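You operate a simulated robot arm through the tools that you are given. There is no shell and no other tool. Be economical: measure what you need, move in short steps, check, and stop when the job is done.

You are at the controls of a simulated two-armed robot. One attempt, no reset.

JOB
Take the lid off the white jar and lay it down on the packing bench. Then push the desk door shut. Then press the zero button two times. Then put the beaker from the packing bench on the open shelf at the end of the lab bench. Then put the scrubbing brush on the packing bench away on the top of the service deck. Then put one of the eyewash bottles from the packing bench on the side shelf of the inspection table. Do these in the order given. Set down upright: beaker, eyewash bottle.

It is judged by the outcome, as a careful person would: the job done as asked, and still so three seconds after it is handed in. It fails if anything else is knocked over, pushed out of place, dropped, spilled or broken. Lids that push on must go on centred and level and be pressed home; caps that screw on are set level and turned clockwise until they are tight.

ROBOT AND FRAMES
Two 7-joint arms with two-finger parallel grippers on one trunk, on a base that drives. Base frame: it is fixed to the floor where the robot stands at the start and does not move with it; the origin is under the middle of the robot, x ahead of it, y to its left, z up. Lengths are in cm, angles in degrees, forces in N, time in s.
The left shoulder is at the start at [3, 11.9, 106], the right one opposite. With the tool pointing down near the work surface each hand reaches from about 28 to 68 cm from the robot's upright axis, wherever it stands, measured 20 degrees to its own side. Places, roughly: beaker [75, 25, 100]; desk door [-70, -20, 40]; eyewash bottle [50, 50, 100]; open shelf at the end of the lab bench [-280, 340, 30]; scrubbing brush (17x7x9 cm) [70, 10, 90]; side shelf of the inspection table [-170, -80, 80]; top of the service deck [230, -10, 90]; white jar [50, 0, 100]; zero button [-60, -60, 90]. Payload 3.43 kg a hand.
Tool frame (each hand has its own): the origin (TCP) lies between the finger pads and is the grasp point; the fingertips stand 3 cm ahead of it; z points along the fingers, y is the line along which they close. The gripper opens to 9.4 cm. The fingers are 2.8 cm wide and 1 cm thick; the gripper's body (5 by 9.6 cm) begins 5.5 cm behind the TCP.
Orientation is told as [roll, pitch, yaw] about the base's x, y, z axes, in that order, counted from this pose: with the fingers straight down and closing along the base's y, the tool's x points along the base's -x, its y along +y and its z along -z.

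CONTROLS
- The arms move only by the tool arm_command. It takes "left_targets", "right_targets" or both (then of equal length, played together; a hand with none holds still); each is a list of rows, each an object (a shift or turn left out is 0, a gripper value left out holds the last) with "dp": the shift along the tool's x, y, z in cm, a list of three; "dr": the turn, a rotation vector about the tool's x, y, z in degrees, a list of three; "gripper": the finger opening in cm, from 0 to 9.4. In form: [{"dp": [tx, ty, tz], "dr": [ax, ay, az], "gripper": gripper}, ...]. A call has 1 to 12 rows; each row is the pose to reach, as a shift and turn from the pose commanded when the call began, along the tool's axes at that moment. A row lasts 0.2 s, in which the tool goes at most 5 cm and 8.6 degrees; a call with a longer step from one row to the next is refused whole, and so is a gripper value outside its range. A pose out of reach is approached as far as the arm can. The call stops where the force on the tool passes 40 N (or 10 N more than at its start, if that is more) or the arm is blocked; 0.2 s more then pass. Each finger travels about 7.2 cm/s and halts on what it meets, pressing with about 25 N; the grip force reading is that of the motor and also rises with nothing between the fingers. The clock runs only during rows and for 0.2 s after the last one: add rows that repeat a pose to give the fingers time. The reply holds the time, the measured pose of the TCP, the force on the tool along the base axes, the opening and the grip force, in the units named above and with some noise, with the torque about the TCP (base axes, N m) and any sound that the robot's microphone picked up.
- Cameras (640 x 400 px; columns grow to the right, rows downward): "scene" is now at [1.42, -3.94, 176.08]; the picture's right is [-0.65, -0.76, 0.00], its down [-0.71, 0.61, -0.36] and it looks along [0.28, -0.24, -0.93] (base axes); focal length 214 px, centre (320, 200). "left" rides on the left gripper at [7.6, -1.4, -10.2] in its tool frame; the picture's right is [0.18, 0.98, 0.00], its down [-0.75, 0.14, -0.64] and it looks along [-0.63, 0.12, 0.77] (tool axes); focal length 243 px, centre (320, 200). "right" rides on the right gripper at [7.6, 1.4, -10.3] in its tool frame; the picture's right is [-0.18, 0.98, 0.00], its down [-0.75, -0.14, -0.64] and it looks along [-0.63, -0.12, 0.77] (tool axes); focal length 243 px, centre (320, 200). There is no depth. A picture from a camera that has moved, and an enlarged one, comes with that camera's place and axes in the base frame and with its lens. The place of the scene camera against the robot may be out by one fixed shift of up to 2.5 cm in any direction.
- get_image(camera): a new picture of that camera. No time passes.
- lift_body(by): slides the trunk up (or, below 0, down) by that many cm; the arms and the scene camera ride with it, the base frame stays. It gives what a move gives, with no picture.
- drive_base(legs): drives the robot by 1 to 6 legs, each [ahead, turn to the left] in cm and degrees, along the robot's own axes; the way and the turn of a leg run together, so that a leg with both is an arc; at most 150 cm and 180 degrees a leg. The arms and the cameras ride along, it lands a little off, and it stops where it bumps. It gives what a move gives.
- turn_head(pan, tilt): turns the head with the scene camera to pan (to the left, within 143 degrees either way) and tilt (down, from -29 to 69), counted from straight ahead of the robot. It gives what a move gives.
- enlarge(camera, box): a new picture of the part [left, top, right, bottom] of that camera's present view, enlarged. No time passes.
- close_job(): hands the job in; it is judged then, once.

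Work in short steps. Places have to be worked out from the pictures, the camera data and where the tool is seen: move nearer, look again, correct. Check each grasp and each placing, and mend what went wrong. You have 165 turns and 118 pictures in all, those below and enlarged ones among them. Open the grippers and draw the arms clear of the work before you hand the job in, unless the task says otherwise; then end with one line.

The tools are called after "Call:" as name(argument=value, ...) on one line, values as JSON. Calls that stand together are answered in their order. arm_command: Moves the arms, as the interface text tells. Its arguments: {"type":"object","properties":{"left_targets":{"type":"array","items":{"type":"object","properties":{"dp":{"type":"array","items":{"type":"number"}},"dr":{"type":"array","items":{"type":"number"}},"gripper":{"type":"number"}}}},"right_targets":{"type":"array","items":{"type":"object","properties":{"dp":{"type":"array","items":{"type":"number"}},"dr":{"type":"array","items":{"type":"number"}},"gripper":{"type":"number"}}}}},"required":[]} The other tools are called the same way: lift_body (by) slides the trunk up or down; drive_base (legs) drives the base; turn_head (pan, tilt) turns the head that bears the scene camera; get_image (camera) takes a picture; enlarge (camera, box) takes an enlarged picture of a part of a camera's view; close_job () hands the job in.

At the start:

```text
time: 0.0
left_eef_pos: [42.88, 2.06, 117.01]
left_tool_rot: [0.0, 0.0, 0.1]
left_wrist_force: [-0.2, -0.3, -0.4]
left_moment: [-0.01, -0.02, 0.01]
left_grip_width: 9.41
left_gripper_force: 0.1
right_eef_pos: [30.35, -30.35, 125.57]
right_tool_rot: [0.0, 0.0, 0.0]
right_wrist_force: [0.8, -0.3, -0.9]
right_moment: [0.0, 0.0, 0.0]
right_grip_width: 9.41
right_gripper_force: 0.0
trunk travel left (down, up): [-32.5, 8.5]
robot x, y, heading: [-0.09, -0.07, -0.0]
head pan, tilt: [-40.5, 68.8]
```

scene: 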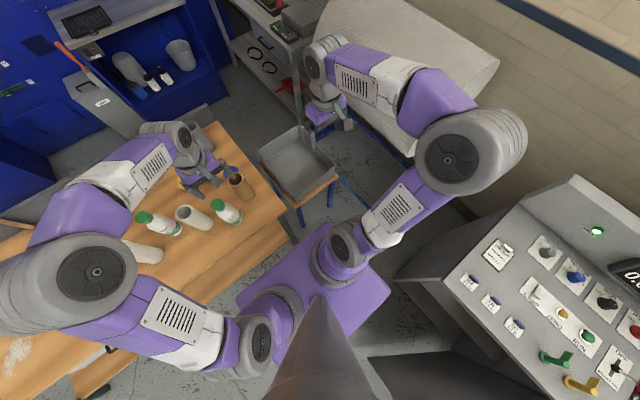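
right: 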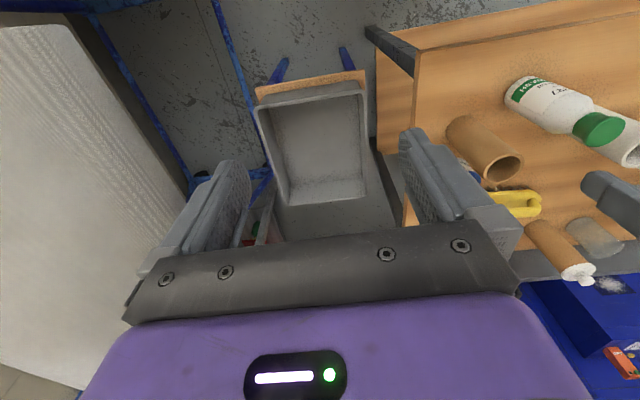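
left: 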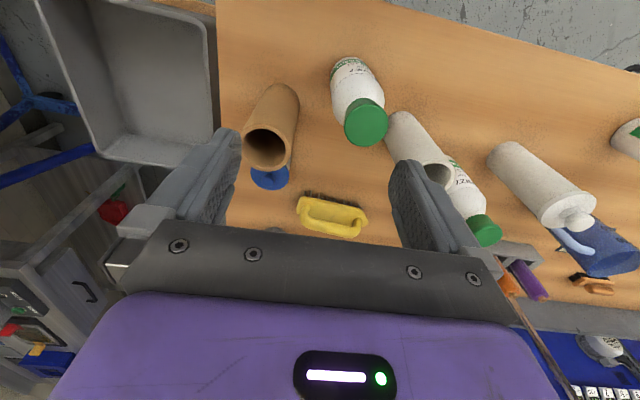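

The bench is ahead-left of the robot. I'll turn the head to view it.

Call:
turn_head(pan=15, tilt=50)

Call:
get_image(camera="scene")

```text
time: 1.2
left_eef_pos: [42.88, 2.07, 117.02]
left_tool_rot: [0.0, 0.0, 0.0]
left_wrist_force: [-0.8, 0.6, 1.0]
left_moment: [-0.04, -0.01, -0.03]
left_grip_width: 9.41
left_gripper_force: 0.1
right_eef_pos: [30.33, -30.26, 125.54]
right_tool_rot: [0.1, 0.0, -0.1]
right_wrist_force: [-0.1, 0.9, -1.3]
right_moment: [0.0, -0.04, 0.04]
right_grip_width: 9.37
right_gripper_force: 0.0
trunk travel left (down, up): [-32.5, 8.5]
robot x, y, heading: [-0.02, 0.03, 0.1]
head pan, tilt: [15.0, 50.0]
```

```text
114 pictures are left
camera scene: at [4.61, 1.68, 178.27], right [0.26, -0.97, 0.0], down [-0.74, -0.2, -0.64], along [0.62, 0.17, -0.77], focal length 214 px, centre (320, 200)
```

scene: 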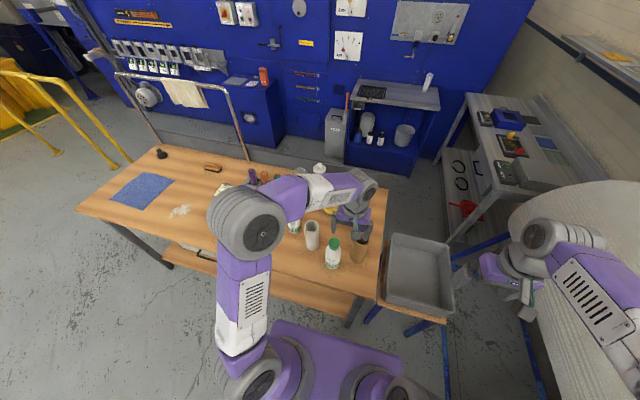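

The left arm hides the bench, so I draw it back to the left and up and look again.

Call:
arm_command(left_targets=[{"dp": [2, 0, -4]}, {"dp": [4, 2, -8]}, {"dp": [6, 6, -10]}, {"dp": [8, 10, -12]}, {"dp": [10, 14, -12]}, {"dp": [12, 18, -12]}, {"dp": [13, 22, -12]}, {"dp": [13, 26, -12]}, {"dp": [13, 30, -12]}, {"dp": [13, 33, -12]}])

Call:
get_image(camera="scene")

Call:
get_image(camera="left")

```text
time: 3.5
left_eef_pos: [30.01, 35.32, 129.04]
left_tool_rot: [0.1, 0.0, 0.0]
left_wrist_force: [-0.4, -1.4, 0.3]
left_moment: [0.02, 0.0, -0.01]
left_grip_width: 9.41
left_gripper_force: 0.1
right_eef_pos: [30.41, -30.29, 125.57]
right_tool_rot: [0.0, -0.1, 0.0]
right_wrist_force: [0.3, -0.2, 0.7]
right_moment: [-0.01, 0.01, 0.0]
right_grip_width: 9.41
right_gripper_force: 0.0
trunk travel left (down, up): [-32.5, 8.5]
robot x, y, heading: [-0.1, -0.03, -0.0]
head pan, tilt: [15.0, 50.0]
```

```text
113 pictures are left
camera scene: at [4.62, 1.75, 178.27], right [0.26, -0.97, 0.0], down [-0.74, -0.2, -0.64], along [0.62, 0.17, -0.77], focal length 214 px, centre (320, 200)
```

scene: 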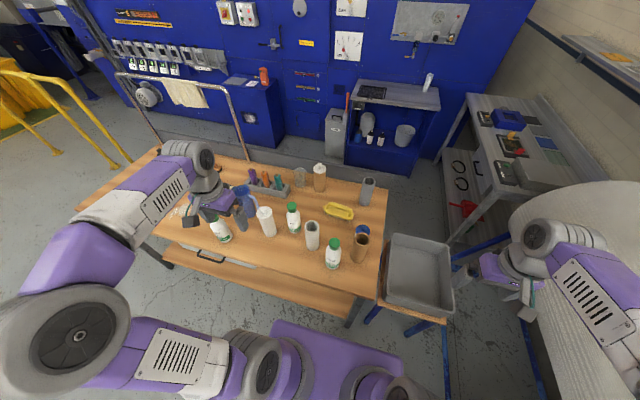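

```text
112 pictures are left
camera left: at [22.29, 33.84, 139.45], right [-0.18, 0.98, 0.0], down [0.75, 0.14, 0.64], along [0.63, 0.12, -0.77], focal length 243 px, centre (320, 200)
```

left: 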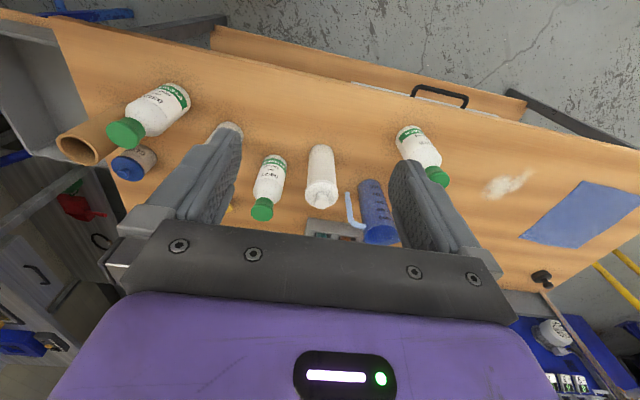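

I enlarge the bench part of the scene view to identify the objects.

Call:
enlarge(camera="scene", box=[200, 150, 400, 275])

```text
3.20 times, centred on (300, 212) of scene
camera zoom: at [4.62, 1.75, 178.27], right [0.26, -0.97, 0.0], down [-0.74, -0.2, -0.64], along [0.62, 0.17, -0.77], focal length 686 px, centre (384, 160)
```

zoom: 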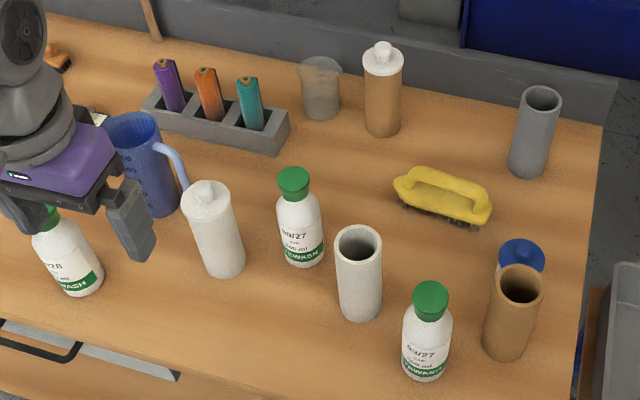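

There is a blue-lidded jar behind the brown tube near [55, 0], which could be the "white jar"; I look closer with the left camera's view and the right one.

Call:
enlarge(camera="left", box=[40, 70, 240, 220])

Call:
enlarge(camera="right", box=[400, 60, 640, 300])

Call:
enlarge(camera="scene", box=[320, 170, 400, 270])

```text
2.67 times, centred on (140, 145) of left
camera zoom: at [22.29, 33.84, 139.45], right [-0.18, 0.98, 0.0], down [0.75, 0.14, 0.64], along [0.63, 0.12, -0.77], focal length 647 px, centre (800, 347)
```

zoom: 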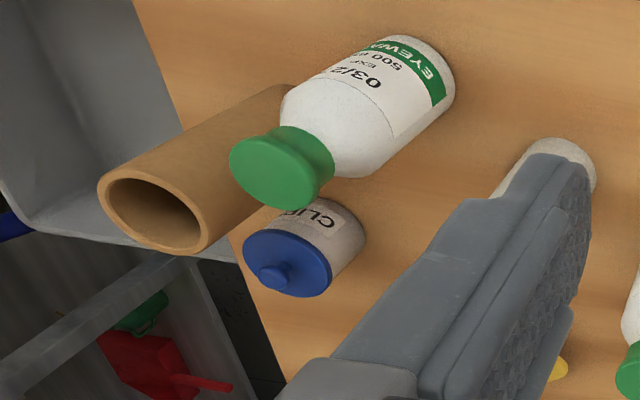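

```text
1.67 times, centred on (520, 180) of right
camera zoom: at [22.83, -28.92, 135.76], right [0.18, 0.98, 0.0], down [0.75, -0.14, 0.64], along [0.63, -0.12, -0.77], focal length 404 px, centre (-13, 233)
```

zoom: 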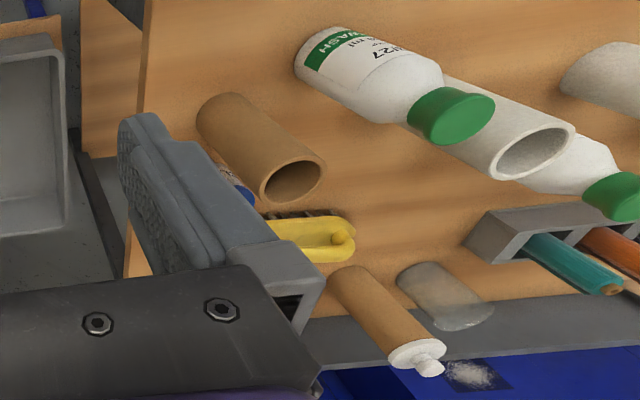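

```text
4.00 times, centred on (360, 220) of scene
camera zoom: at [4.62, 1.75, 178.27], right [0.26, -0.97, 0.0], down [-0.74, -0.2, -0.64], along [0.62, 0.17, -0.77], focal length 858 px, centre (160, 120)
```

zoom: 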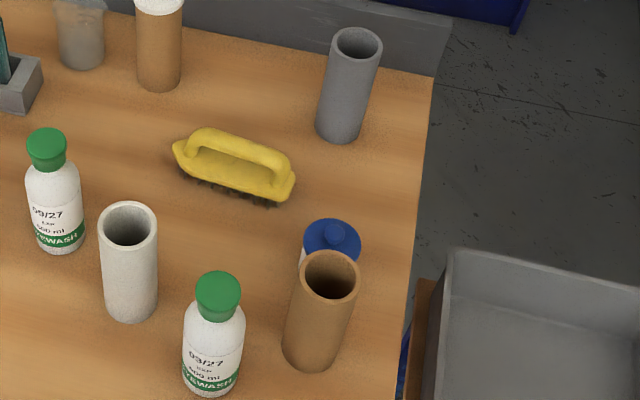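

The blue-lidded, white-bodied jar is at about [60, -3, lid top ≈ 92], with the tall brown tube just in front of it. I bring the right hand above it to look.

Call:
arm_command(right_targets=[{"dp": [-3, 2.7, 1]}, {"dp": [-6, 5.4, 2]}, {"dp": [-9, 8.1, 3]}, {"dp": [-12, 10.8, 4]}, {"dp": [-15, 13.5, 5]}, {"dp": [-18, 16.2, 6]}, {"dp": [-21, 18.9, 7]}, {"dp": [-24, 21.6, 8]}, {"dp": [-27, 24.3, 9]}, {"dp": [-29.6, 27, 11]}, {"dp": [-29.6, 27, 13]}])

Call:
get_image(camera="right")

```text
time: 5.8
left_eef_pos: [29.86, 35.22, 129.07]
left_tool_rot: [-0.1, 0.0, 0.0]
left_wrist_force: [0.3, -0.2, -0.4]
left_moment: [0.02, 0.02, -0.01]
left_grip_width: 9.39
left_gripper_force: 0.1
right_eef_pos: [59.84, -3.35, 112.61]
right_tool_rot: [0.1, 0.0, 0.0]
right_wrist_force: [0.5, -0.7, -0.3]
right_moment: [0.03, -0.03, -0.01]
right_grip_width: 9.4
right_gripper_force: 0.1
trunk travel left (down, up): [-32.5, 8.5]
robot x, y, heading: [-0.11, -0.26, -0.2]
head pan, tilt: [15.0, 50.0]
```

```text
107 pictures are left
camera right: at [52.28, -1.96, 122.81], right [0.18, 0.98, 0.0], down [0.75, -0.14, 0.64], along [0.63, -0.12, -0.77], focal length 243 px, centre (320, 200)
```

right: 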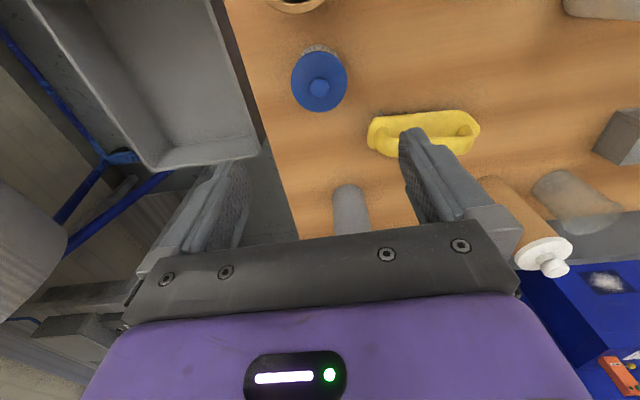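

Lid centre is at about [59.9, -3.4], about 6.5 cm wide. The camera mount could touch the tall tube at x≈50, so I yaw the right hand 50° and come down to just above the lid, then check.

Call:
arm_command(right_targets=[{"dp": [0, 0, 2], "dr": [0, 0, -8.4]}, {"dp": [0, 0, 4], "dr": [0, 0, -16.8]}, {"dp": [0, 0, 6], "dr": [0, 0, -25.2]}, {"dp": [0, 0, 8], "dr": [0, 0, -33.6]}, {"dp": [0, 0, 10], "dr": [0, 0, -42]}, {"dp": [0, 0, 13], "dr": [0, 0, -50]}, {"dp": [0, 0, 14], "dr": [0, 0, -50]}])

Call:
get_image(camera="right")

Call:
enlarge(camera="scene", box=[320, 170, 400, 270])

```text
time: 7.5
left_eef_pos: [29.93, 35.17, 129.05]
left_tool_rot: [0.1, 0.0, 0.0]
left_wrist_force: [0.4, -1.0, -0.8]
left_moment: [0.02, -0.06, 0.04]
left_grip_width: 9.38
left_gripper_force: 0.2
right_eef_pos: [60.11, -3.34, 98.61]
right_tool_rot: [0.0, 0.0, 50.1]
right_wrist_force: [-0.7, -0.2, 0.5]
right_moment: [0.01, -0.01, 0.03]
right_grip_width: 9.41
right_gripper_force: 0.0
trunk travel left (down, up): [-32.5, 8.5]
robot x, y, heading: [-0.07, 0.31, 0.0]
head pan, tilt: [15.0, 50.0]
```

```text
106 pictures are left
camera right: at [54.14, -8.28, 108.8], right [-0.64, 0.77, 0.0], down [0.59, 0.49, 0.64], along [0.5, 0.41, -0.77], focal length 243 px, centre (320, 200)
```

right: 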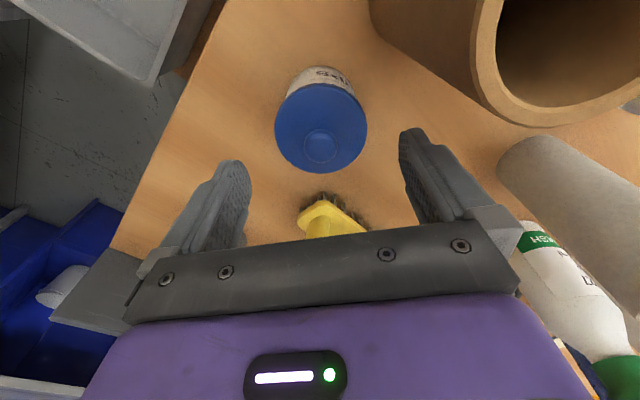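

```text
4.00 times, centred on (360, 220) of scene
camera zoom: at [4.58, 1.69, 178.28], right [0.26, -0.97, 0.0], down [-0.74, -0.2, -0.64], along [0.62, 0.17, -0.77], focal length 858 px, centre (160, 120)
```

zoom: 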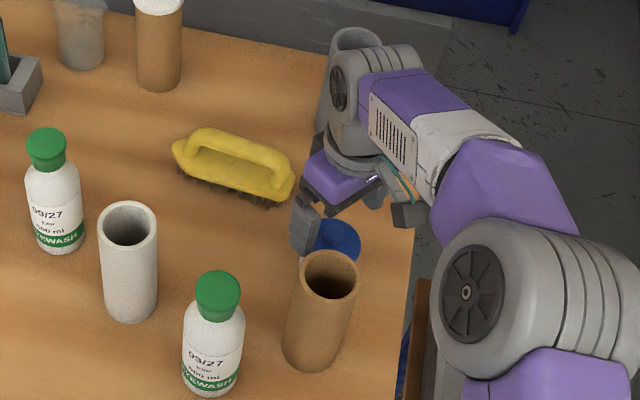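

The lid is centred between the fingers. I descend 5.6 cm and close on the lid's rim.

Call:
arm_command(right_targets=[{"dp": [0, 0, 3]}, {"dp": [0, 0, 5.6]}, {"dp": [0, 0, 5.6], "gripper": 5.8}, {"dp": [0, 0, 5.6], "gripper": 5.8}, {"dp": [0, 0, 5.6], "gripper": 5.8}])

Call:
get_image(camera="right")

```text
time: 8.7
left_eef_pos: [29.91, 35.24, 129.09]
left_tool_rot: [0.0, 0.0, 0.0]
left_wrist_force: [0.1, 1.0, -0.5]
left_moment: [0.01, 0.02, 0.0]
left_grip_width: 9.39
left_gripper_force: 0.1
right_eef_pos: [60.02, -3.22, 93.06]
right_tool_rot: [-0.1, 0.0, 50.0]
right_wrist_force: [-0.4, -0.3, -0.8]
right_moment: [-0.01, -0.01, 0.0]
right_grip_width: 6.42
right_gripper_force: 25.0
trunk travel left (down, up): [-32.5, 8.5]
robot x, y, heading: [0.25, -0.13, -0.1]
head pan, tilt: [15.0, 50.0]
```

```text
104 pictures are left
camera right: at [54.12, -8.22, 103.27], right [-0.63, 0.77, 0.0], down [0.59, 0.49, 0.64], along [0.5, 0.41, -0.77], focal length 243 px, centre (320, 200)
```

right: 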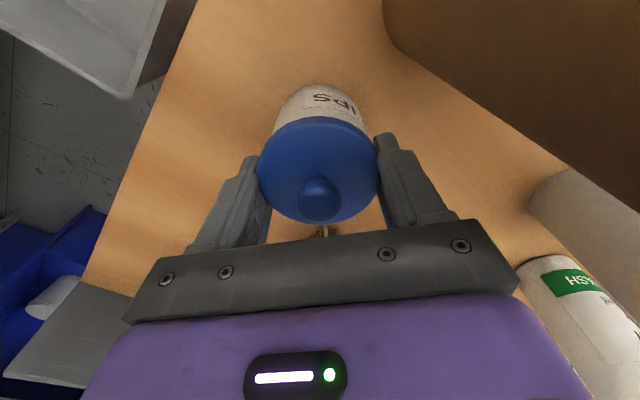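

Gripped at 6.4 cm. I lift gently and look whether the jar stays.

Call:
arm_command(right_targets=[{"dp": [0, 0, -0.5]}, {"dp": [0, 0, -1]}, {"dp": [0, 0, -2]}])

Call:
get_image(camera="right")

```text
time: 9.4
left_eef_pos: [30.08, 35.09, 129.0]
left_tool_rot: [0.0, -0.1, 0.0]
left_wrist_force: [-0.3, -0.4, -0.5]
left_moment: [0.02, 0.0, 0.01]
left_grip_width: 9.42
left_gripper_force: 0.1
right_eef_pos: [60.05, -3.27, 95.11]
right_tool_rot: [0.1, 0.0, 50.0]
right_wrist_force: [0.2, 0.2, -1.3]
right_moment: [0.0, -0.03, 0.0]
right_grip_width: 6.38
right_gripper_force: 24.9
trunk travel left (down, up): [-32.5, 8.5]
robot x, y, heading: [0.16, -0.17, -0.2]
head pan, tilt: [15.0, 50.0]
```

```text
103 pictures are left
camera right: at [54.12, -8.34, 105.19], right [-0.63, 0.77, 0.0], down [0.59, 0.49, 0.64], along [0.5, 0.41, -0.77], focal length 243 px, centre (320, 200)
```

right: 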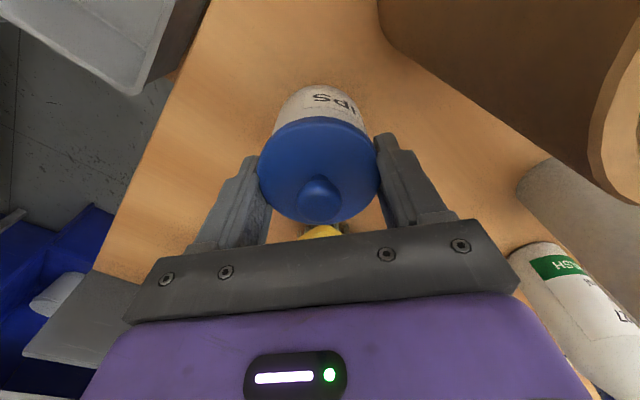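

The jar comes up with the lid, so the lid is seated; I'll hold the body with the left hand. I raise the jar clear of everything and pitch the left hand to point forward.

Call:
arm_command(right_targets=[{"dp": [0, 0, -3]}, {"dp": [0, 0, -6]}, {"dp": [0, 0, -9]}, {"dp": [0, 0, -12]}, {"dp": [0, 0, -15]}, {"dp": [0, 0, -18]}, {"dp": [0, 0, -21]}, {"dp": [0.9, 1.1, -24]}, {"dp": [1.9, 2.3, -27]}, {"dp": [2.9, 3.5, -27]}, {"dp": [3.86, 4.6, -27]}], left_targets=[{"dp": [-1.5, -1, 0], "dr": [0, -8.2, 0]}, {"dp": [-3, -2, 0], "dr": [0, -16.4, 0]}, {"dp": [-4.5, -3, 1], "dr": [0, -24.6, 0]}, {"dp": [-6, -4, 2], "dr": [0, -32.8, 0]}, {"dp": [-7.5, -5, 3], "dr": [0, -41, 0]}, {"dp": [-9, -6, 4], "dr": [0, -49.2, 0]}, {"dp": [-10.5, -7, 5], "dr": [0, -57.4, 0]}, {"dp": [-12, -8, 6], "dr": [0, -65.6, 0]}, {"dp": [-13, -9, 7], "dr": [0, -73.8, 0]}, {"dp": [-14, -10, 8], "dr": [0, -82, 0]}, {"dp": [-15, -11, 9], "dr": [0, -90, 0]}])

Call:
get_image(camera="left")

Call:
get_image(camera="scene")

```text
time: 11.8
left_eef_pos: [47.16, 24.71, 119.85]
left_tool_rot: [-19.0, -89.8, 18.9]
left_wrist_force: [-0.1, 0.2, 0.6]
left_moment: [0.01, 0.01, -0.02]
left_grip_width: 9.39
left_gripper_force: 0.0
left hand out of reach, approached as far as the arm can: row 9, 10, 11
right_eef_pos: [54.21, -3.26, 121.88]
right_tool_rot: [0.0, 0.0, 49.9]
right_wrist_force: [1.1, 0.4, -1.5]
right_moment: [-0.01, -0.01, 0.02]
right_grip_width: 6.38
right_gripper_force: 25.4
trunk travel left (down, up): [-32.5, 8.5]
robot x, y, heading: [0.02, 0.22, 0.1]
head pan, tilt: [15.0, 50.0]
```

```text
102 pictures are left
camera left: at [36.83, 23.17, 112.43], right [0.0, 0.98, -0.18], down [-0.64, 0.14, 0.75], along [0.77, 0.12, 0.63], focal length 243 px, centre (320, 200)
```

left: 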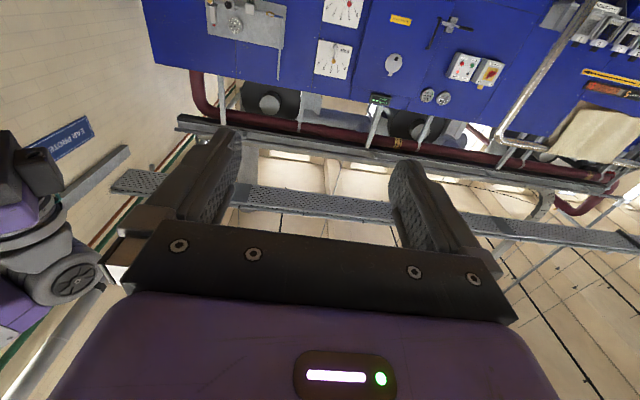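

```text
101 pictures are left
camera scene: at [4.73, 1.73, 178.27], right [0.26, -0.97, 0.0], down [-0.74, -0.2, -0.64], along [0.62, 0.17, -0.77], focal length 214 px, centre (320, 200)
```

scene: 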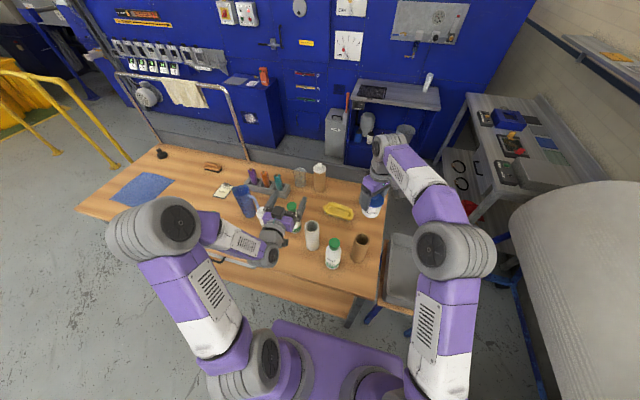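

Left hand is pointing forward but near its fold limit, so I move the jar ahead to x≈63 and bring the left hand behind it.

Call:
arm_command(right_targets=[{"dp": [-1.93, -2.3, 0]}, {"dp": [-3.86, -4.6, 0]}, {"dp": [-5.79, -6.9, 0]}, {"dp": [-5.79, -6.9, 0]}, {"dp": [-5.79, -6.9, 0]}, {"dp": [-5.79, -6.9, 0]}, {"dp": [-5.79, -6.9, 0]}], left_targets=[{"dp": [0.6, 0, 2]}, {"dp": [1.2, -3, 4]}, {"dp": [1.8, -8, 5]}, {"dp": [2.4, -13, 5]}, {"dp": [3, -18, 5]}, {"dp": [3.6, -22.8, 5]}, {"dp": [3.6, -27.5, 5]}])

Call:
get_image(camera="left")

Call:
enlarge(camera="scene", box=[280, 140, 440, 240])

```text
refused: row 3 steps farther than a row can; nothing moved
```

```text
100 pictures are left
camera left: at [36.83, 23.17, 112.43], right [0.0, 0.98, -0.18], down [-0.64, 0.14, 0.75], along [0.77, 0.12, 0.63], focal length 243 px, centre (320, 200)
```

left: 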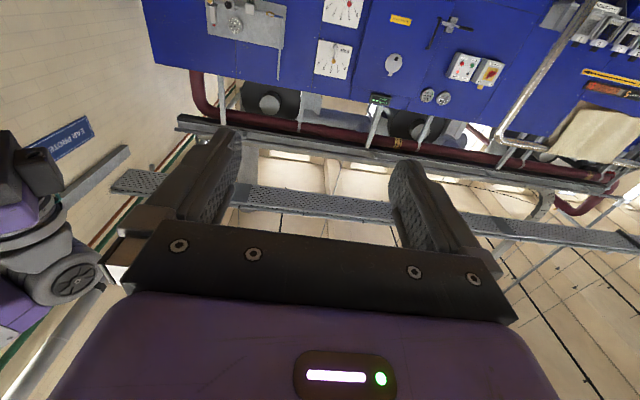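

```text
4.00 times, centred on (360, 190) of scene
camera zoom: at [4.73, 1.73, 178.27], right [0.26, -0.97, 0.0], down [-0.74, -0.2, -0.64], along [0.62, 0.17, -0.77], focal length 858 px, centre (160, 240)
```

zoom: 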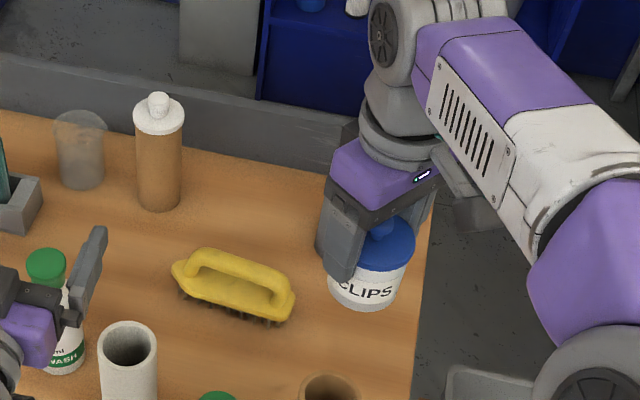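

The step was too long in one row; I repeat with shorter steps. The view confirms a white jar "CLIPS" hanging from the blue lid.

Call:
arm_command(right_targets=[{"dp": [-1.93, -2.3, 0]}, {"dp": [-3.86, -4.6, 0]}, {"dp": [-5.79, -6.9, 0]}, {"dp": [-5.79, -6.9, 0]}, {"dp": [-5.79, -6.9, 0]}, {"dp": [-5.79, -6.9, 0]}, {"dp": [-5.79, -6.9, 0]}, {"dp": [-5.79, -6.9, 0]}], left_targets=[{"dp": [0.6, 0, 2]}, {"dp": [1.2, -3, 4]}, {"dp": [1.8, -7, 5]}, {"dp": [2.4, -11, 5]}, {"dp": [3, -15, 5]}, {"dp": [3.6, -19, 5]}, {"dp": [3.6, -23.3, 5]}, {"dp": [3.6, -27.5, 5]}])

Call:
get_image(camera="left")

```text
time: 13.7
left_eef_pos: [52.09, -2.85, 116.28]
left_tool_rot: [96.9, -89.9, -96.7]
left_wrist_force: [0.2, 0.3, -0.1]
left_moment: [0.05, -0.02, 0.02]
left_grip_width: 9.41
left_gripper_force: 0.1
right_eef_pos: [60.25, -4.39, 121.13]
right_tool_rot: [0.0, 0.0, 50.0]
right_wrist_force: [0.3, -0.5, -1.1]
right_moment: [0.02, 0.0, -0.05]
right_grip_width: 6.37
right_gripper_force: 25.5
right hand out of reach, approached as far as the arm can: row 3, 4, 5, 6, 7, 8
trunk travel left (down, up): [-32.5, 8.5]
robot x, y, heading: [0.39, 0.08, 0.1]
head pan, tilt: [15.0, 50.0]
```

```text
98 pictures are left
camera left: at [41.83, -4.37, 108.8], right [0.0, 0.98, -0.18], down [-0.64, 0.14, 0.75], along [0.77, 0.12, 0.63], focal length 243 px, centre (320, 200)
```

left: 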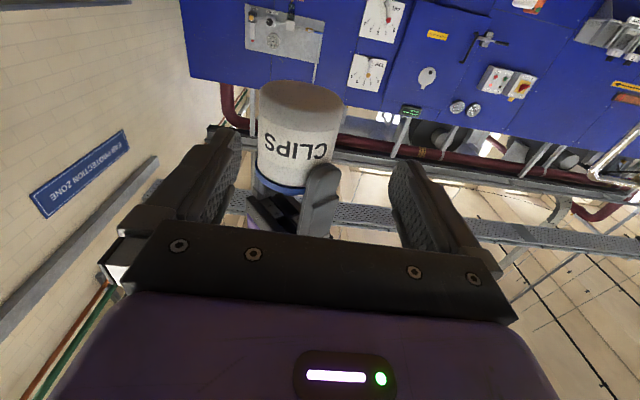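

Jar is at [60.3, -4.4]; I move the left hand forward so the jar body sits between its fingers, a bit below the lid and right fingertips.

Call:
arm_command(left_targets=[{"dp": [0.4, -1.5, 1]}, {"dp": [0.7, -1.5, 3]}, {"dp": [0.7, -1.5, 5]}, {"dp": [0.7, -1.5, 7]}, {"dp": [0.7, -1.5, 8.2]}])

Call:
get_image(camera="left")

Call:
enlarge(camera="scene", box=[280, 140, 440, 240])

```text
time: 14.8
left_eef_pos: [60.19, -4.28, 115.55]
left_tool_rot: [27.6, -90.0, -27.5]
left_wrist_force: [0.2, -0.8, 0.0]
left_moment: [0.02, -0.03, 0.01]
left_grip_width: 9.35
left_gripper_force: 0.1
right_eef_pos: [60.35, -4.26, 121.22]
right_tool_rot: [0.0, 0.0, 50.0]
right_wrist_force: [-0.4, -0.7, -1.3]
right_moment: [0.03, 0.03, 0.0]
right_grip_width: 6.39
right_gripper_force: 24.9
trunk travel left (down, up): [-32.5, 8.5]
robot x, y, heading: [-0.25, 0.03, 0.3]
head pan, tilt: [15.0, 50.0]
```

```text
97 pictures are left
camera left: at [49.99, -5.77, 108.2], right [0.0, 0.98, -0.18], down [-0.64, 0.14, 0.75], along [0.77, 0.12, 0.63], focal length 243 px, centre (320, 200)
```

left: 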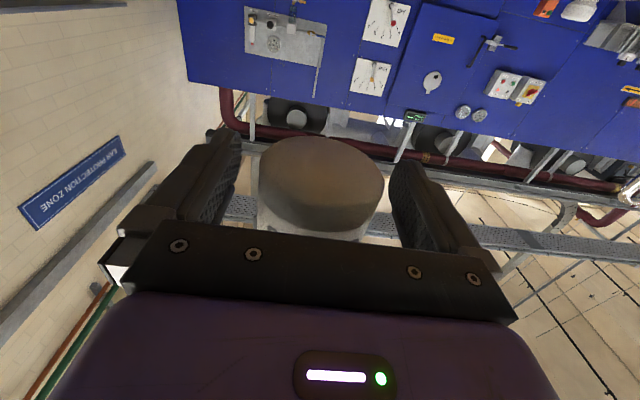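

```text
4.00 times, centred on (360, 190) of scene
camera zoom: at [4.63, 1.7, 178.27], right [0.26, -0.97, 0.0], down [-0.74, -0.2, -0.64], along [0.62, 0.17, -0.77], focal length 858 px, centre (160, 240)
```

zoom: 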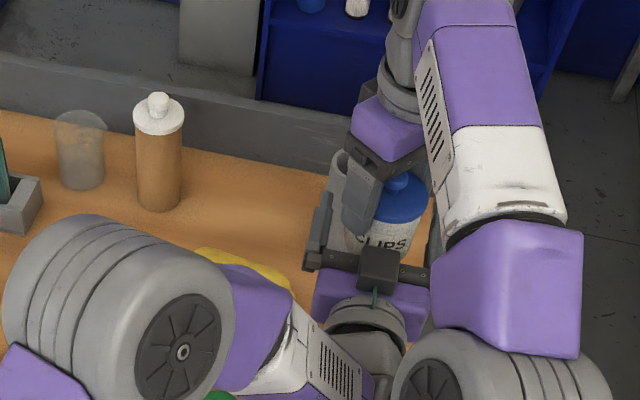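

The jar bottom is about level with the left TCP (z≈115.4), so I raise the left hand 0.6 cm and close it on the body.

Call:
arm_command(left_targets=[{"dp": [-0.6, 0, 0]}, {"dp": [-0.6, 0, 0], "gripper": 5.4}, {"dp": [-0.6, 0, 0], "gripper": 5.4}, {"dp": [-0.6, 0, 0], "gripper": 5.4}])

```text
time: 15.8
left_eef_pos: [60.25, -4.14, 116.24]
left_tool_rot: [23.4, -89.9, -23.3]
left_wrist_force: [0.6, -0.2, -0.1]
left_moment: [-0.03, 0.02, 0.01]
left_grip_width: 6.6
left_gripper_force: 25.3
right_eef_pos: [60.27, -4.24, 121.15]
right_tool_rot: [0.0, 0.0, 50.0]
right_wrist_force: [-0.8, 0.7, 0.0]
right_moment: [0.01, 0.02, 0.01]
right_grip_width: 6.38
right_gripper_force: 24.8
trunk travel left (down, up): [-32.5, 8.5]
robot x, y, heading: [0.17, -0.12, -0.1]
head pan, tilt: [15.0, 50.0]
heard: snap
```

A snap was heard; left holds the body at 6.6 cm. I now pull the right hand up gently and look.

Call:
arm_command(right_targets=[{"dp": [0, 0, -0.5]}, {"dp": [0, 0, -1]}, {"dp": [0, 0, -1.5]}, {"dp": [0, 0, -2]}])

Call:
enlarge(camera="scene", box=[310, 150, 430, 225])

Call:
get_image(camera="right")

```text
time: 16.9
left_eef_pos: [60.23, -4.02, 116.31]
left_tool_rot: [-155.4, -89.9, 155.4]
left_wrist_force: [-12.2, 8.6, 4.8]
left_moment: [-0.41, -0.51, -0.06]
left_grip_width: 6.6
left_gripper_force: 24.9
right_eef_pos: [59.59, -4.46, 122.78]
right_tool_rot: [-0.2, 0.1, 49.8]
right_wrist_force: [11.6, -8.1, -6.5]
right_moment: [-0.15, -0.15, -0.04]
right_grip_width: 6.41
right_gripper_force: 24.3
right hand out of reach, approached as far as the arm can: row 1, 2, 3, 4
trunk travel left (down, up): [-32.5, 8.5]
robot x, y, heading: [0.17, 0.47, -0.2]
head pan, tilt: [15.0, 50.0]
```

```text
5.33 times, centred on (370, 188) of scene
camera zoom: at [4.61, 1.7, 178.27], right [0.26, -0.97, 0.0], down [-0.74, -0.2, -0.64], along [0.62, 0.17, -0.77], focal length 1144 px, centre (53, 267)
```

zoom: 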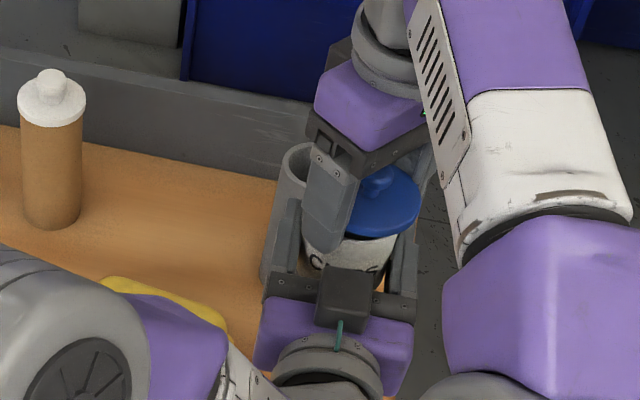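

```text
94 pictures are left
camera right: at [53.64, -9.36, 133.02], right [-0.63, 0.77, 0.0], down [0.59, 0.49, 0.64], along [0.5, 0.4, -0.77], focal length 243 px, centre (320, 200)
```

right: 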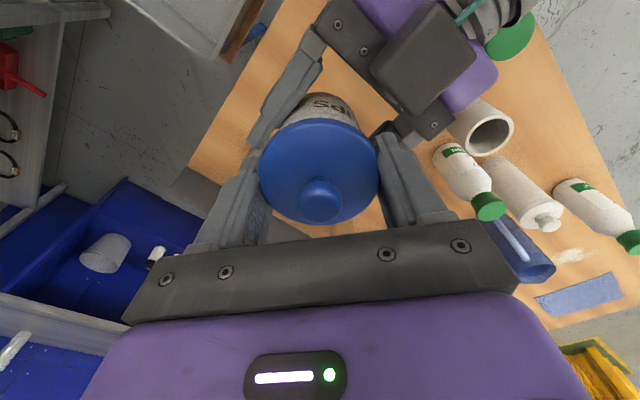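

The right hand is at its reach limit and dragged sideways. I instead draw the left hand (jar body) down, following the small x shift.

Call:
arm_command(left_targets=[{"dp": [0.5, -0.2, -0.5]}, {"dp": [1.0, -0.2, -0.6]}, {"dp": [2, -0.2, -0.6]}, {"dp": [3.5, -0.2, -0.6]}])

Call:
enlarge(camera="scene", box=[310, 150, 430, 225])

Call:
get_image(camera="right")

```text
time: 17.9
left_eef_pos: [59.72, -4.44, 112.78]
left_tool_rot: [87.9, -90.1, -88.0]
left_wrist_force: [0.6, -0.3, -1.1]
left_moment: [-0.02, -0.07, -0.01]
left_grip_width: 6.59
left_gripper_force: 24.4
right_eef_pos: [59.54, -4.29, 122.91]
right_tool_rot: [0.0, 0.0, 50.1]
right_wrist_force: [0.7, 0.0, -0.2]
right_moment: [-0.01, -0.02, 0.0]
right_grip_width: 6.36
right_gripper_force: 24.9
trunk travel left (down, up): [-32.5, 8.5]
robot x, y, heading: [0.08, 0.04, 0.2]
head pan, tilt: [15.0, 50.0]
```

```text
5.33 times, centred on (370, 188) of scene
camera zoom: at [4.65, 1.67, 178.27], right [0.26, -0.97, 0.0], down [-0.74, -0.2, -0.64], along [0.62, 0.17, -0.77], focal length 1144 px, centre (53, 267)
```

zoom: 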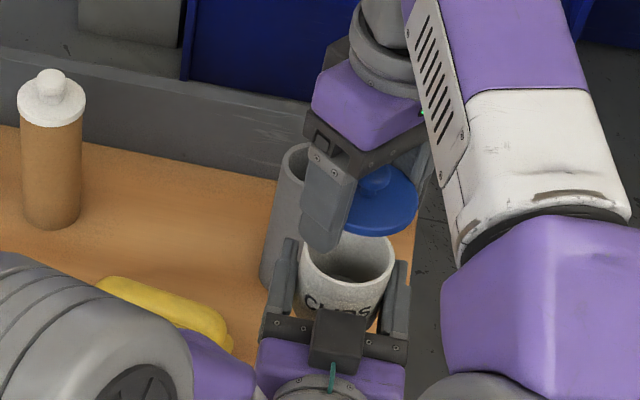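

```text
92 pictures are left
camera right: at [53.62, -9.25, 133.04], right [-0.63, 0.77, 0.0], down [0.59, 0.49, 0.64], along [0.5, 0.41, -0.77], focal length 243 px, centre (320, 200)
```

right: 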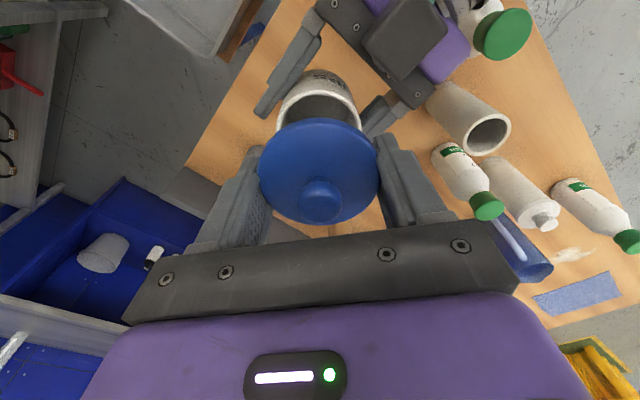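

The lid is off, the jar is held upright in the left hand. I carry the jar aside to the left so the right hand can lay the lid on the bench.

Call:
arm_command(left_targets=[{"dp": [0, 3, 0]}, {"dp": [0, 7, 0]}, {"dp": [-1, 11.5, -1]}, {"dp": [-2, 16, -2]}, {"dp": [-3, 20.5, -3]}, {"dp": [-4, 25, -4]}, {"dp": [-4, 29, -5]}, {"dp": [-4, 33, -6]}])

Call:
get_image(camera="scene")

Call:
get_image(camera="right")

```text
time: 19.6
left_eef_pos: [53.4, 28.58, 116.78]
left_tool_rot: [-93.6, -90.0, 93.5]
left_wrist_force: [0.0, -0.7, -1.2]
left_moment: [0.02, 0.01, -0.03]
left_grip_width: 6.62
left_gripper_force: 24.5
right_eef_pos: [59.51, -4.19, 122.88]
right_tool_rot: [0.0, -0.1, 50.0]
right_wrist_force: [0.0, -0.3, -0.7]
right_moment: [0.0, -0.02, -0.02]
right_grip_width: 6.37
right_gripper_force: 25.2
trunk travel left (down, up): [-32.5, 8.5]
robot x, y, heading: [-0.15, 0.27, -0.2]
head pan, tilt: [15.0, 50.0]
```

```text
91 pictures are left
camera scene: at [4.55, 1.84, 178.27], right [0.26, -0.97, 0.0], down [-0.74, -0.2, -0.64], along [0.62, 0.17, -0.77], focal length 214 px, centre (320, 200)
```

scene: 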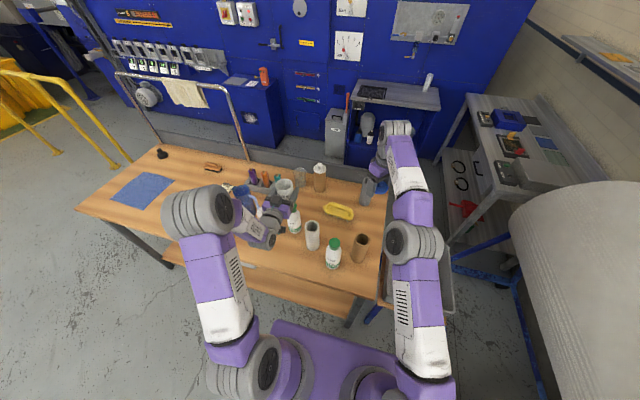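

```text
90 pictures are left
camera right: at [53.55, -9.13, 133.08], right [-0.63, 0.77, 0.0], down [0.59, 0.49, 0.64], along [0.5, 0.41, -0.77], focal length 243 px, centre (320, 200)
```

right: 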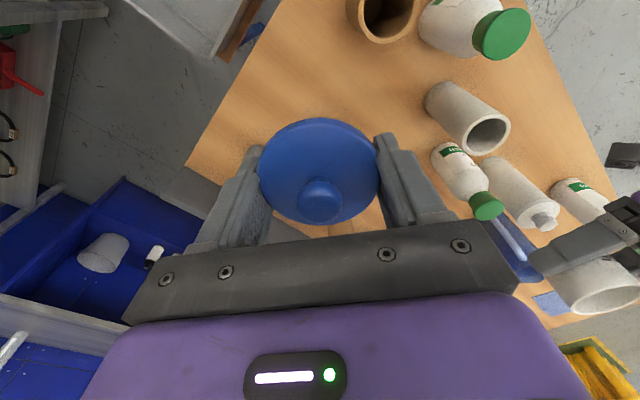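

The spot [60, 8] is free wood. I move the lid above it and descend to near the surface.

Call:
arm_command(right_targets=[{"dp": [-2.5, 1.9, 2]}, {"dp": [-5, 3.8, 4]}, {"dp": [-7.4, 5.7, 7]}, {"dp": [-9.67, 7.46, 10]}, {"dp": [-9.67, 7.46, 14]}, {"dp": [-9.67, 7.46, 18]}, {"dp": [-9.67, 7.46, 22]}, {"dp": [-9.67, 7.46, 26]}, {"dp": [-9.67, 7.46, 29]}])

Call:
get_image(camera="right")

Call:
enlarge(camera="scene", box=[280, 170, 400, 260])

```text
time: 21.6
left_eef_pos: [53.51, 28.51, 116.81]
left_tool_rot: [98.5, -90.0, -98.4]
left_wrist_force: [0.2, -0.2, -1.3]
left_moment: [-0.02, 0.01, 0.0]
left_grip_width: 6.57
left_gripper_force: 25.0
right_eef_pos: [59.48, 7.59, 93.99]
right_tool_rot: [0.0, 0.0, 50.0]
right_wrist_force: [-0.3, 0.1, 0.1]
right_moment: [0.01, 0.01, 0.01]
right_grip_width: 6.36
right_gripper_force: 24.6
right hand out of reach, approached as far as the arm can: row 2, 3, 4, 5, 9
trunk travel left (down, up): [-32.5, 8.5]
robot x, y, heading: [-0.15, -0.11, -0.2]
head pan, tilt: [15.0, 50.0]
```

```text
89 pictures are left
camera right: at [53.6, 2.72, 104.17], right [-0.63, 0.77, 0.0], down [0.59, 0.49, 0.64], along [0.5, 0.41, -0.77], focal length 243 px, centre (320, 200)
```

right: 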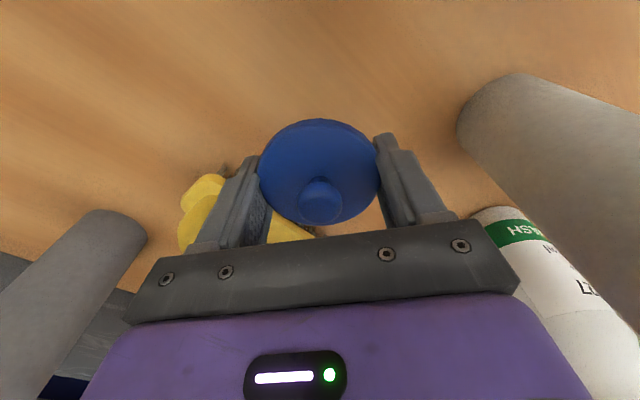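

```text
4.44 times, centred on (340, 215) of scene
camera zoom: at [4.61, 1.66, 178.28], right [0.26, -0.97, 0.0], down [-0.74, -0.2, -0.64], along [0.62, 0.17, -0.77], focal length 953 px, centre (231, 133)
```

zoom: 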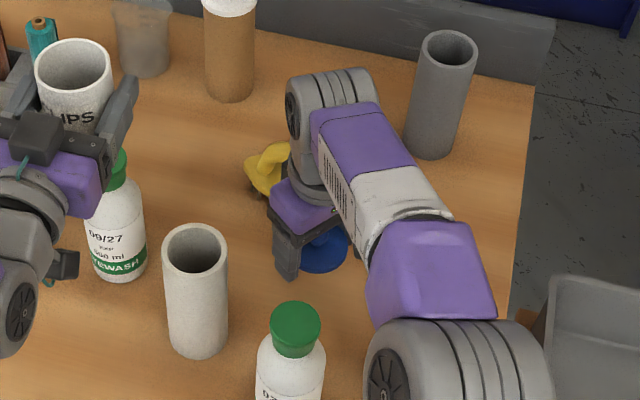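

Nearly down; fingertips are ~4 cm over the bench. I lower slowly until contact.

Call:
arm_command(right_targets=[{"dp": [0.5, 0.3, 1]}, {"dp": [1, 0.5, 2]}, {"dp": [1, 0.5, 2.7]}, {"dp": [1, 0.5, 3.2]}, {"dp": [1, 0.5, 3.6]}])

Call:
get_image(camera="right")

```text
time: 22.9
left_eef_pos: [53.45, 28.38, 116.81]
left_tool_rot: [-45.9, -89.9, 46.0]
left_wrist_force: [0.7, 0.5, -1.5]
left_moment: [0.01, 0.0, -0.03]
left_grip_width: 6.59
left_gripper_force: 25.1
right_eef_pos: [58.5, 7.03, 90.33]
right_tool_rot: [0.0, 0.0, 50.1]
right_wrist_force: [0.2, 0.1, 0.3]
right_moment: [0.02, -0.03, 0.01]
right_grip_width: 6.35
right_gripper_force: 25.2
trunk travel left (down, up): [-32.5, 8.5]
robot x, y, heading: [-0.39, 0.06, -0.1]
head pan, tilt: [15.0, 50.0]
```

```text
87 pictures are left
camera right: at [52.58, 2.24, 100.48], right [-0.63, 0.77, 0.0], down [0.59, 0.49, 0.64], along [0.5, 0.41, -0.77], focal length 243 px, centre (320, 200)
```

right: 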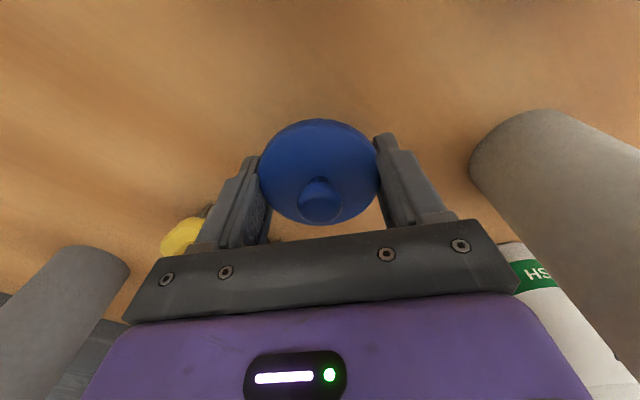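

Still no contact; I lower on in small steps.

Call:
arm_command(right_targets=[{"dp": [0, 0, 0.5]}, {"dp": [0, 0, 1.0]}, {"dp": [0, 0, 1.5]}, {"dp": [0, 0, 2.0]}, {"dp": [0, 0, 2.5]}, {"dp": [0, 0, 3.0]}, {"dp": [0, 0, 3.5]}])

```text
time: 23.9
left_eef_pos: [53.26, 28.36, 116.87]
left_tool_rot: [175.4, -90.0, -175.5]
left_wrist_force: [0.8, 0.5, -1.6]
left_moment: [-0.01, -0.01, 0.0]
left_grip_width: 6.58
left_gripper_force: 25.3
right_eef_pos: [58.49, 7.37, 88.91]
right_tool_rot: [-0.1, -0.3, 50.2]
right_wrist_force: [-11.1, -5.9, 17.8]
right_moment: [0.1, 0.97, 0.33]
right_grip_width: 6.37
right_gripper_force: 24.6
trunk travel left (down, up): [-32.5, 8.5]
robot x, y, heading: [-0.13, 0.06, -0.3]
head pan, tilt: [15.0, 50.0]
stopped in row 5 (right hand): the force on the tool passed its limit at 45 N (the readings are from after the stop); the commanded pose is now the measured one
```

Contact at TCP z≈88.9; I check visually before releasing.

Call:
enlarge(camera="right", box=[160, 60, 640, 300])

Call:
enlarge(camera="scene", box=[280, 170, 400, 260])

```text
1.33 times, centred on (400, 180) of right
camera zoom: at [52.63, 2.3, 99.14], right [-0.64, 0.77, 0.0], down [0.59, 0.49, 0.65], along [0.5, 0.41, -0.76], focal length 324 px, centre (213, 227)
```

zoom: 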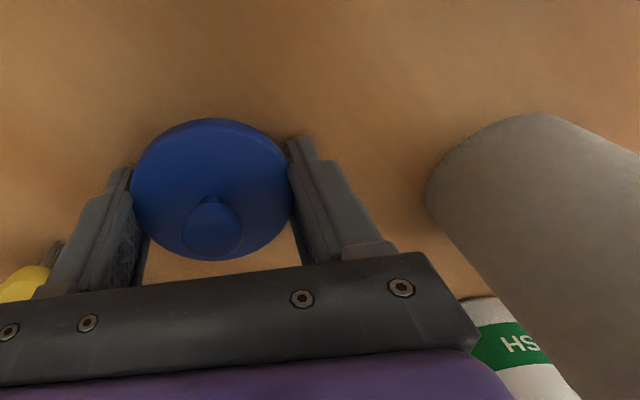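

```text
4.44 times, centred on (340, 215) of scene
camera zoom: at [4.37, 1.62, 178.28], right [0.26, -0.97, 0.0], down [-0.74, -0.2, -0.64], along [0.62, 0.17, -0.77], focal length 953 px, centre (231, 133)
```

zoom: 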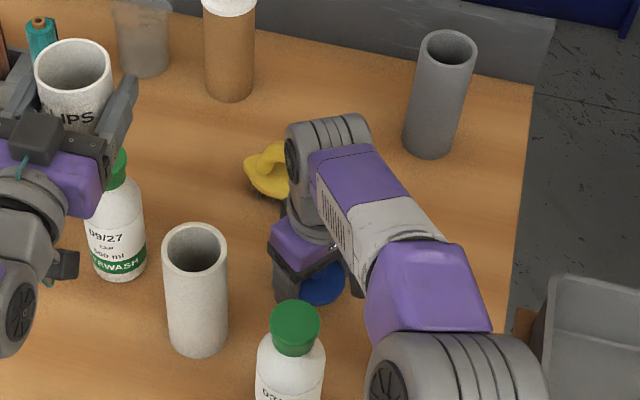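

The fingertips are on the bench (z≈86) with the lid just above it. I ease up slightly, open and withdraw upward.

Call:
arm_command(right_targets=[{"dp": [0, 0, -0.2]}, {"dp": [0, 0, -0.2], "gripper": 7.4}, {"dp": [0, 0, -0.2], "gripper": 8}, {"dp": [0, 0, -0.2], "gripper": 8}, {"dp": [0, 0, -2.5]}, {"dp": [0, 0, -6]}, {"dp": [0, 0, -10]}, {"dp": [0, 0, -14]}])

Call:
get_image(camera="right")

```text
time: 25.8
left_eef_pos: [53.37, 28.44, 116.85]
left_tool_rot: [175.4, -90.0, -175.3]
left_wrist_force: [-0.2, 0.8, -0.4]
left_moment: [0.0, -0.03, -0.04]
left_grip_width: 6.58
left_gripper_force: 24.8
right_eef_pos: [58.55, 7.42, 103.05]
right_tool_rot: [-0.1, -0.3, 50.0]
right_wrist_force: [-0.9, 0.3, -0.2]
right_moment: [0.01, 0.0, -0.03]
right_grip_width: 8.01
right_gripper_force: 0.1
trunk travel left (down, up): [-32.5, 8.5]
robot x, y, heading: [0.28, -0.45, -0.2]
head pan, tilt: [15.0, 50.0]
```

```text
84 pictures are left
camera right: at [52.68, 2.33, 113.05], right [-0.63, 0.77, 0.0], down [0.59, 0.49, 0.65], along [0.5, 0.41, -0.76], focal length 243 px, centre (320, 200)
```

right: 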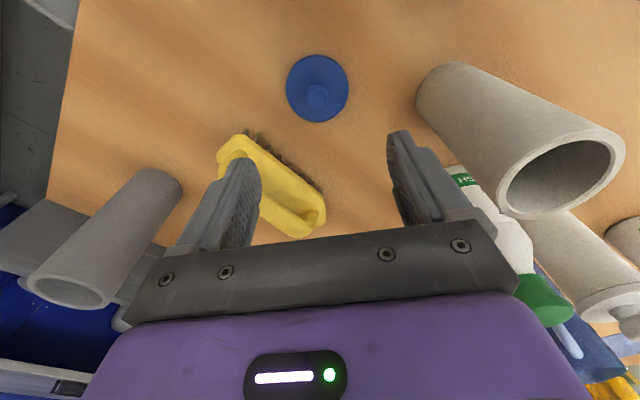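

The lid lies on the bench. Now I bring the right hand up over [54, -3] and the jar back under it, to hand the jar over for setting down.

Call:
arm_command(right_targets=[{"dp": [0, 0, -4], "gripper": 9.4}, {"dp": [0, 0, -8]}, {"dp": [2, -0.6, -12]}, {"dp": [5, -1.6, -15]}, {"dp": [8, -2.5, -18]}, {"dp": [11.12, -3.4, -20]}, {"dp": [11.12, -3.4, -22]}, {"dp": [11.12, -3.4, -22]}, {"dp": [11.12, -3.4, -22]}, {"dp": [11.12, -3.4, -22]}, {"dp": [11.12, -3.4, -22]}, {"dp": [11.12, -3.4, -22]}], left_targets=[{"dp": [0, 0, 0]}, {"dp": [0, 0, 0]}, {"dp": [0, 0, 0]}, {"dp": [0.5, -2, 0]}, {"dp": [1, -6, 0]}, {"dp": [1.5, -10, 0.2]}, {"dp": [1.8, -14, 0.3]}, {"dp": [1.8, -18, 0.4]}, {"dp": [1.8, -22, 0.5]}, {"dp": [1.8, -25.5, 0.6]}, {"dp": [1.8, -29, 0.6]}, {"dp": [1.8, -31.7, 0.6]}])

Call:
get_image(camera="right")

Call:
get_image(camera="left")

```text
time: 28.4
left_eef_pos: [54.05, -3.29, 114.98]
left_tool_rot: [138.2, -89.9, -138.3]
left_wrist_force: [0.4, -0.8, -1.1]
left_moment: [-0.02, 0.01, 0.03]
left_grip_width: 6.6
left_gripper_force: 25.0
right_eef_pos: [53.88, -3.41, 124.7]
right_tool_rot: [-0.2, -0.4, 50.0]
right_wrist_force: [-0.3, 0.5, -0.5]
right_moment: [0.01, 0.01, -0.01]
right_grip_width: 9.38
right_gripper_force: 0.0
trunk travel left (down, up): [-32.5, 8.5]
robot x, y, heading: [-0.07, 0.11, 0.0]
head pan, tilt: [15.0, 50.0]
```

```text
83 pictures are left
camera right: at [48.01, -8.36, 134.84], right [-0.63, 0.77, 0.0], down [0.59, 0.48, 0.65], along [0.5, 0.41, -0.76], focal length 243 px, centre (320, 200)
```

right: 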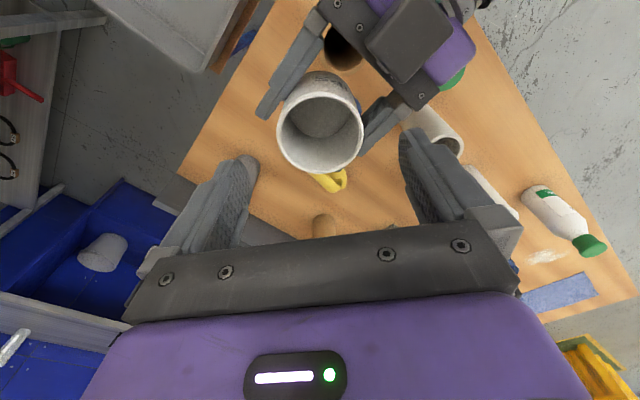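

```text
82 pictures are left
camera left: at [43.81, -4.9, 107.44], right [0.0, 0.98, -0.18], down [-0.64, 0.14, 0.75], along [0.77, 0.12, 0.63], focal length 243 px, centre (320, 200)
```

left: 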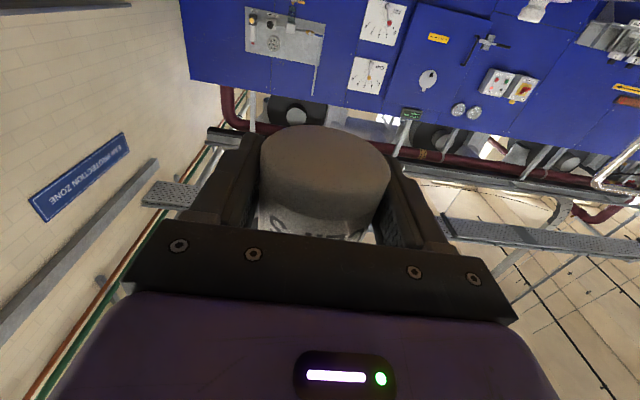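

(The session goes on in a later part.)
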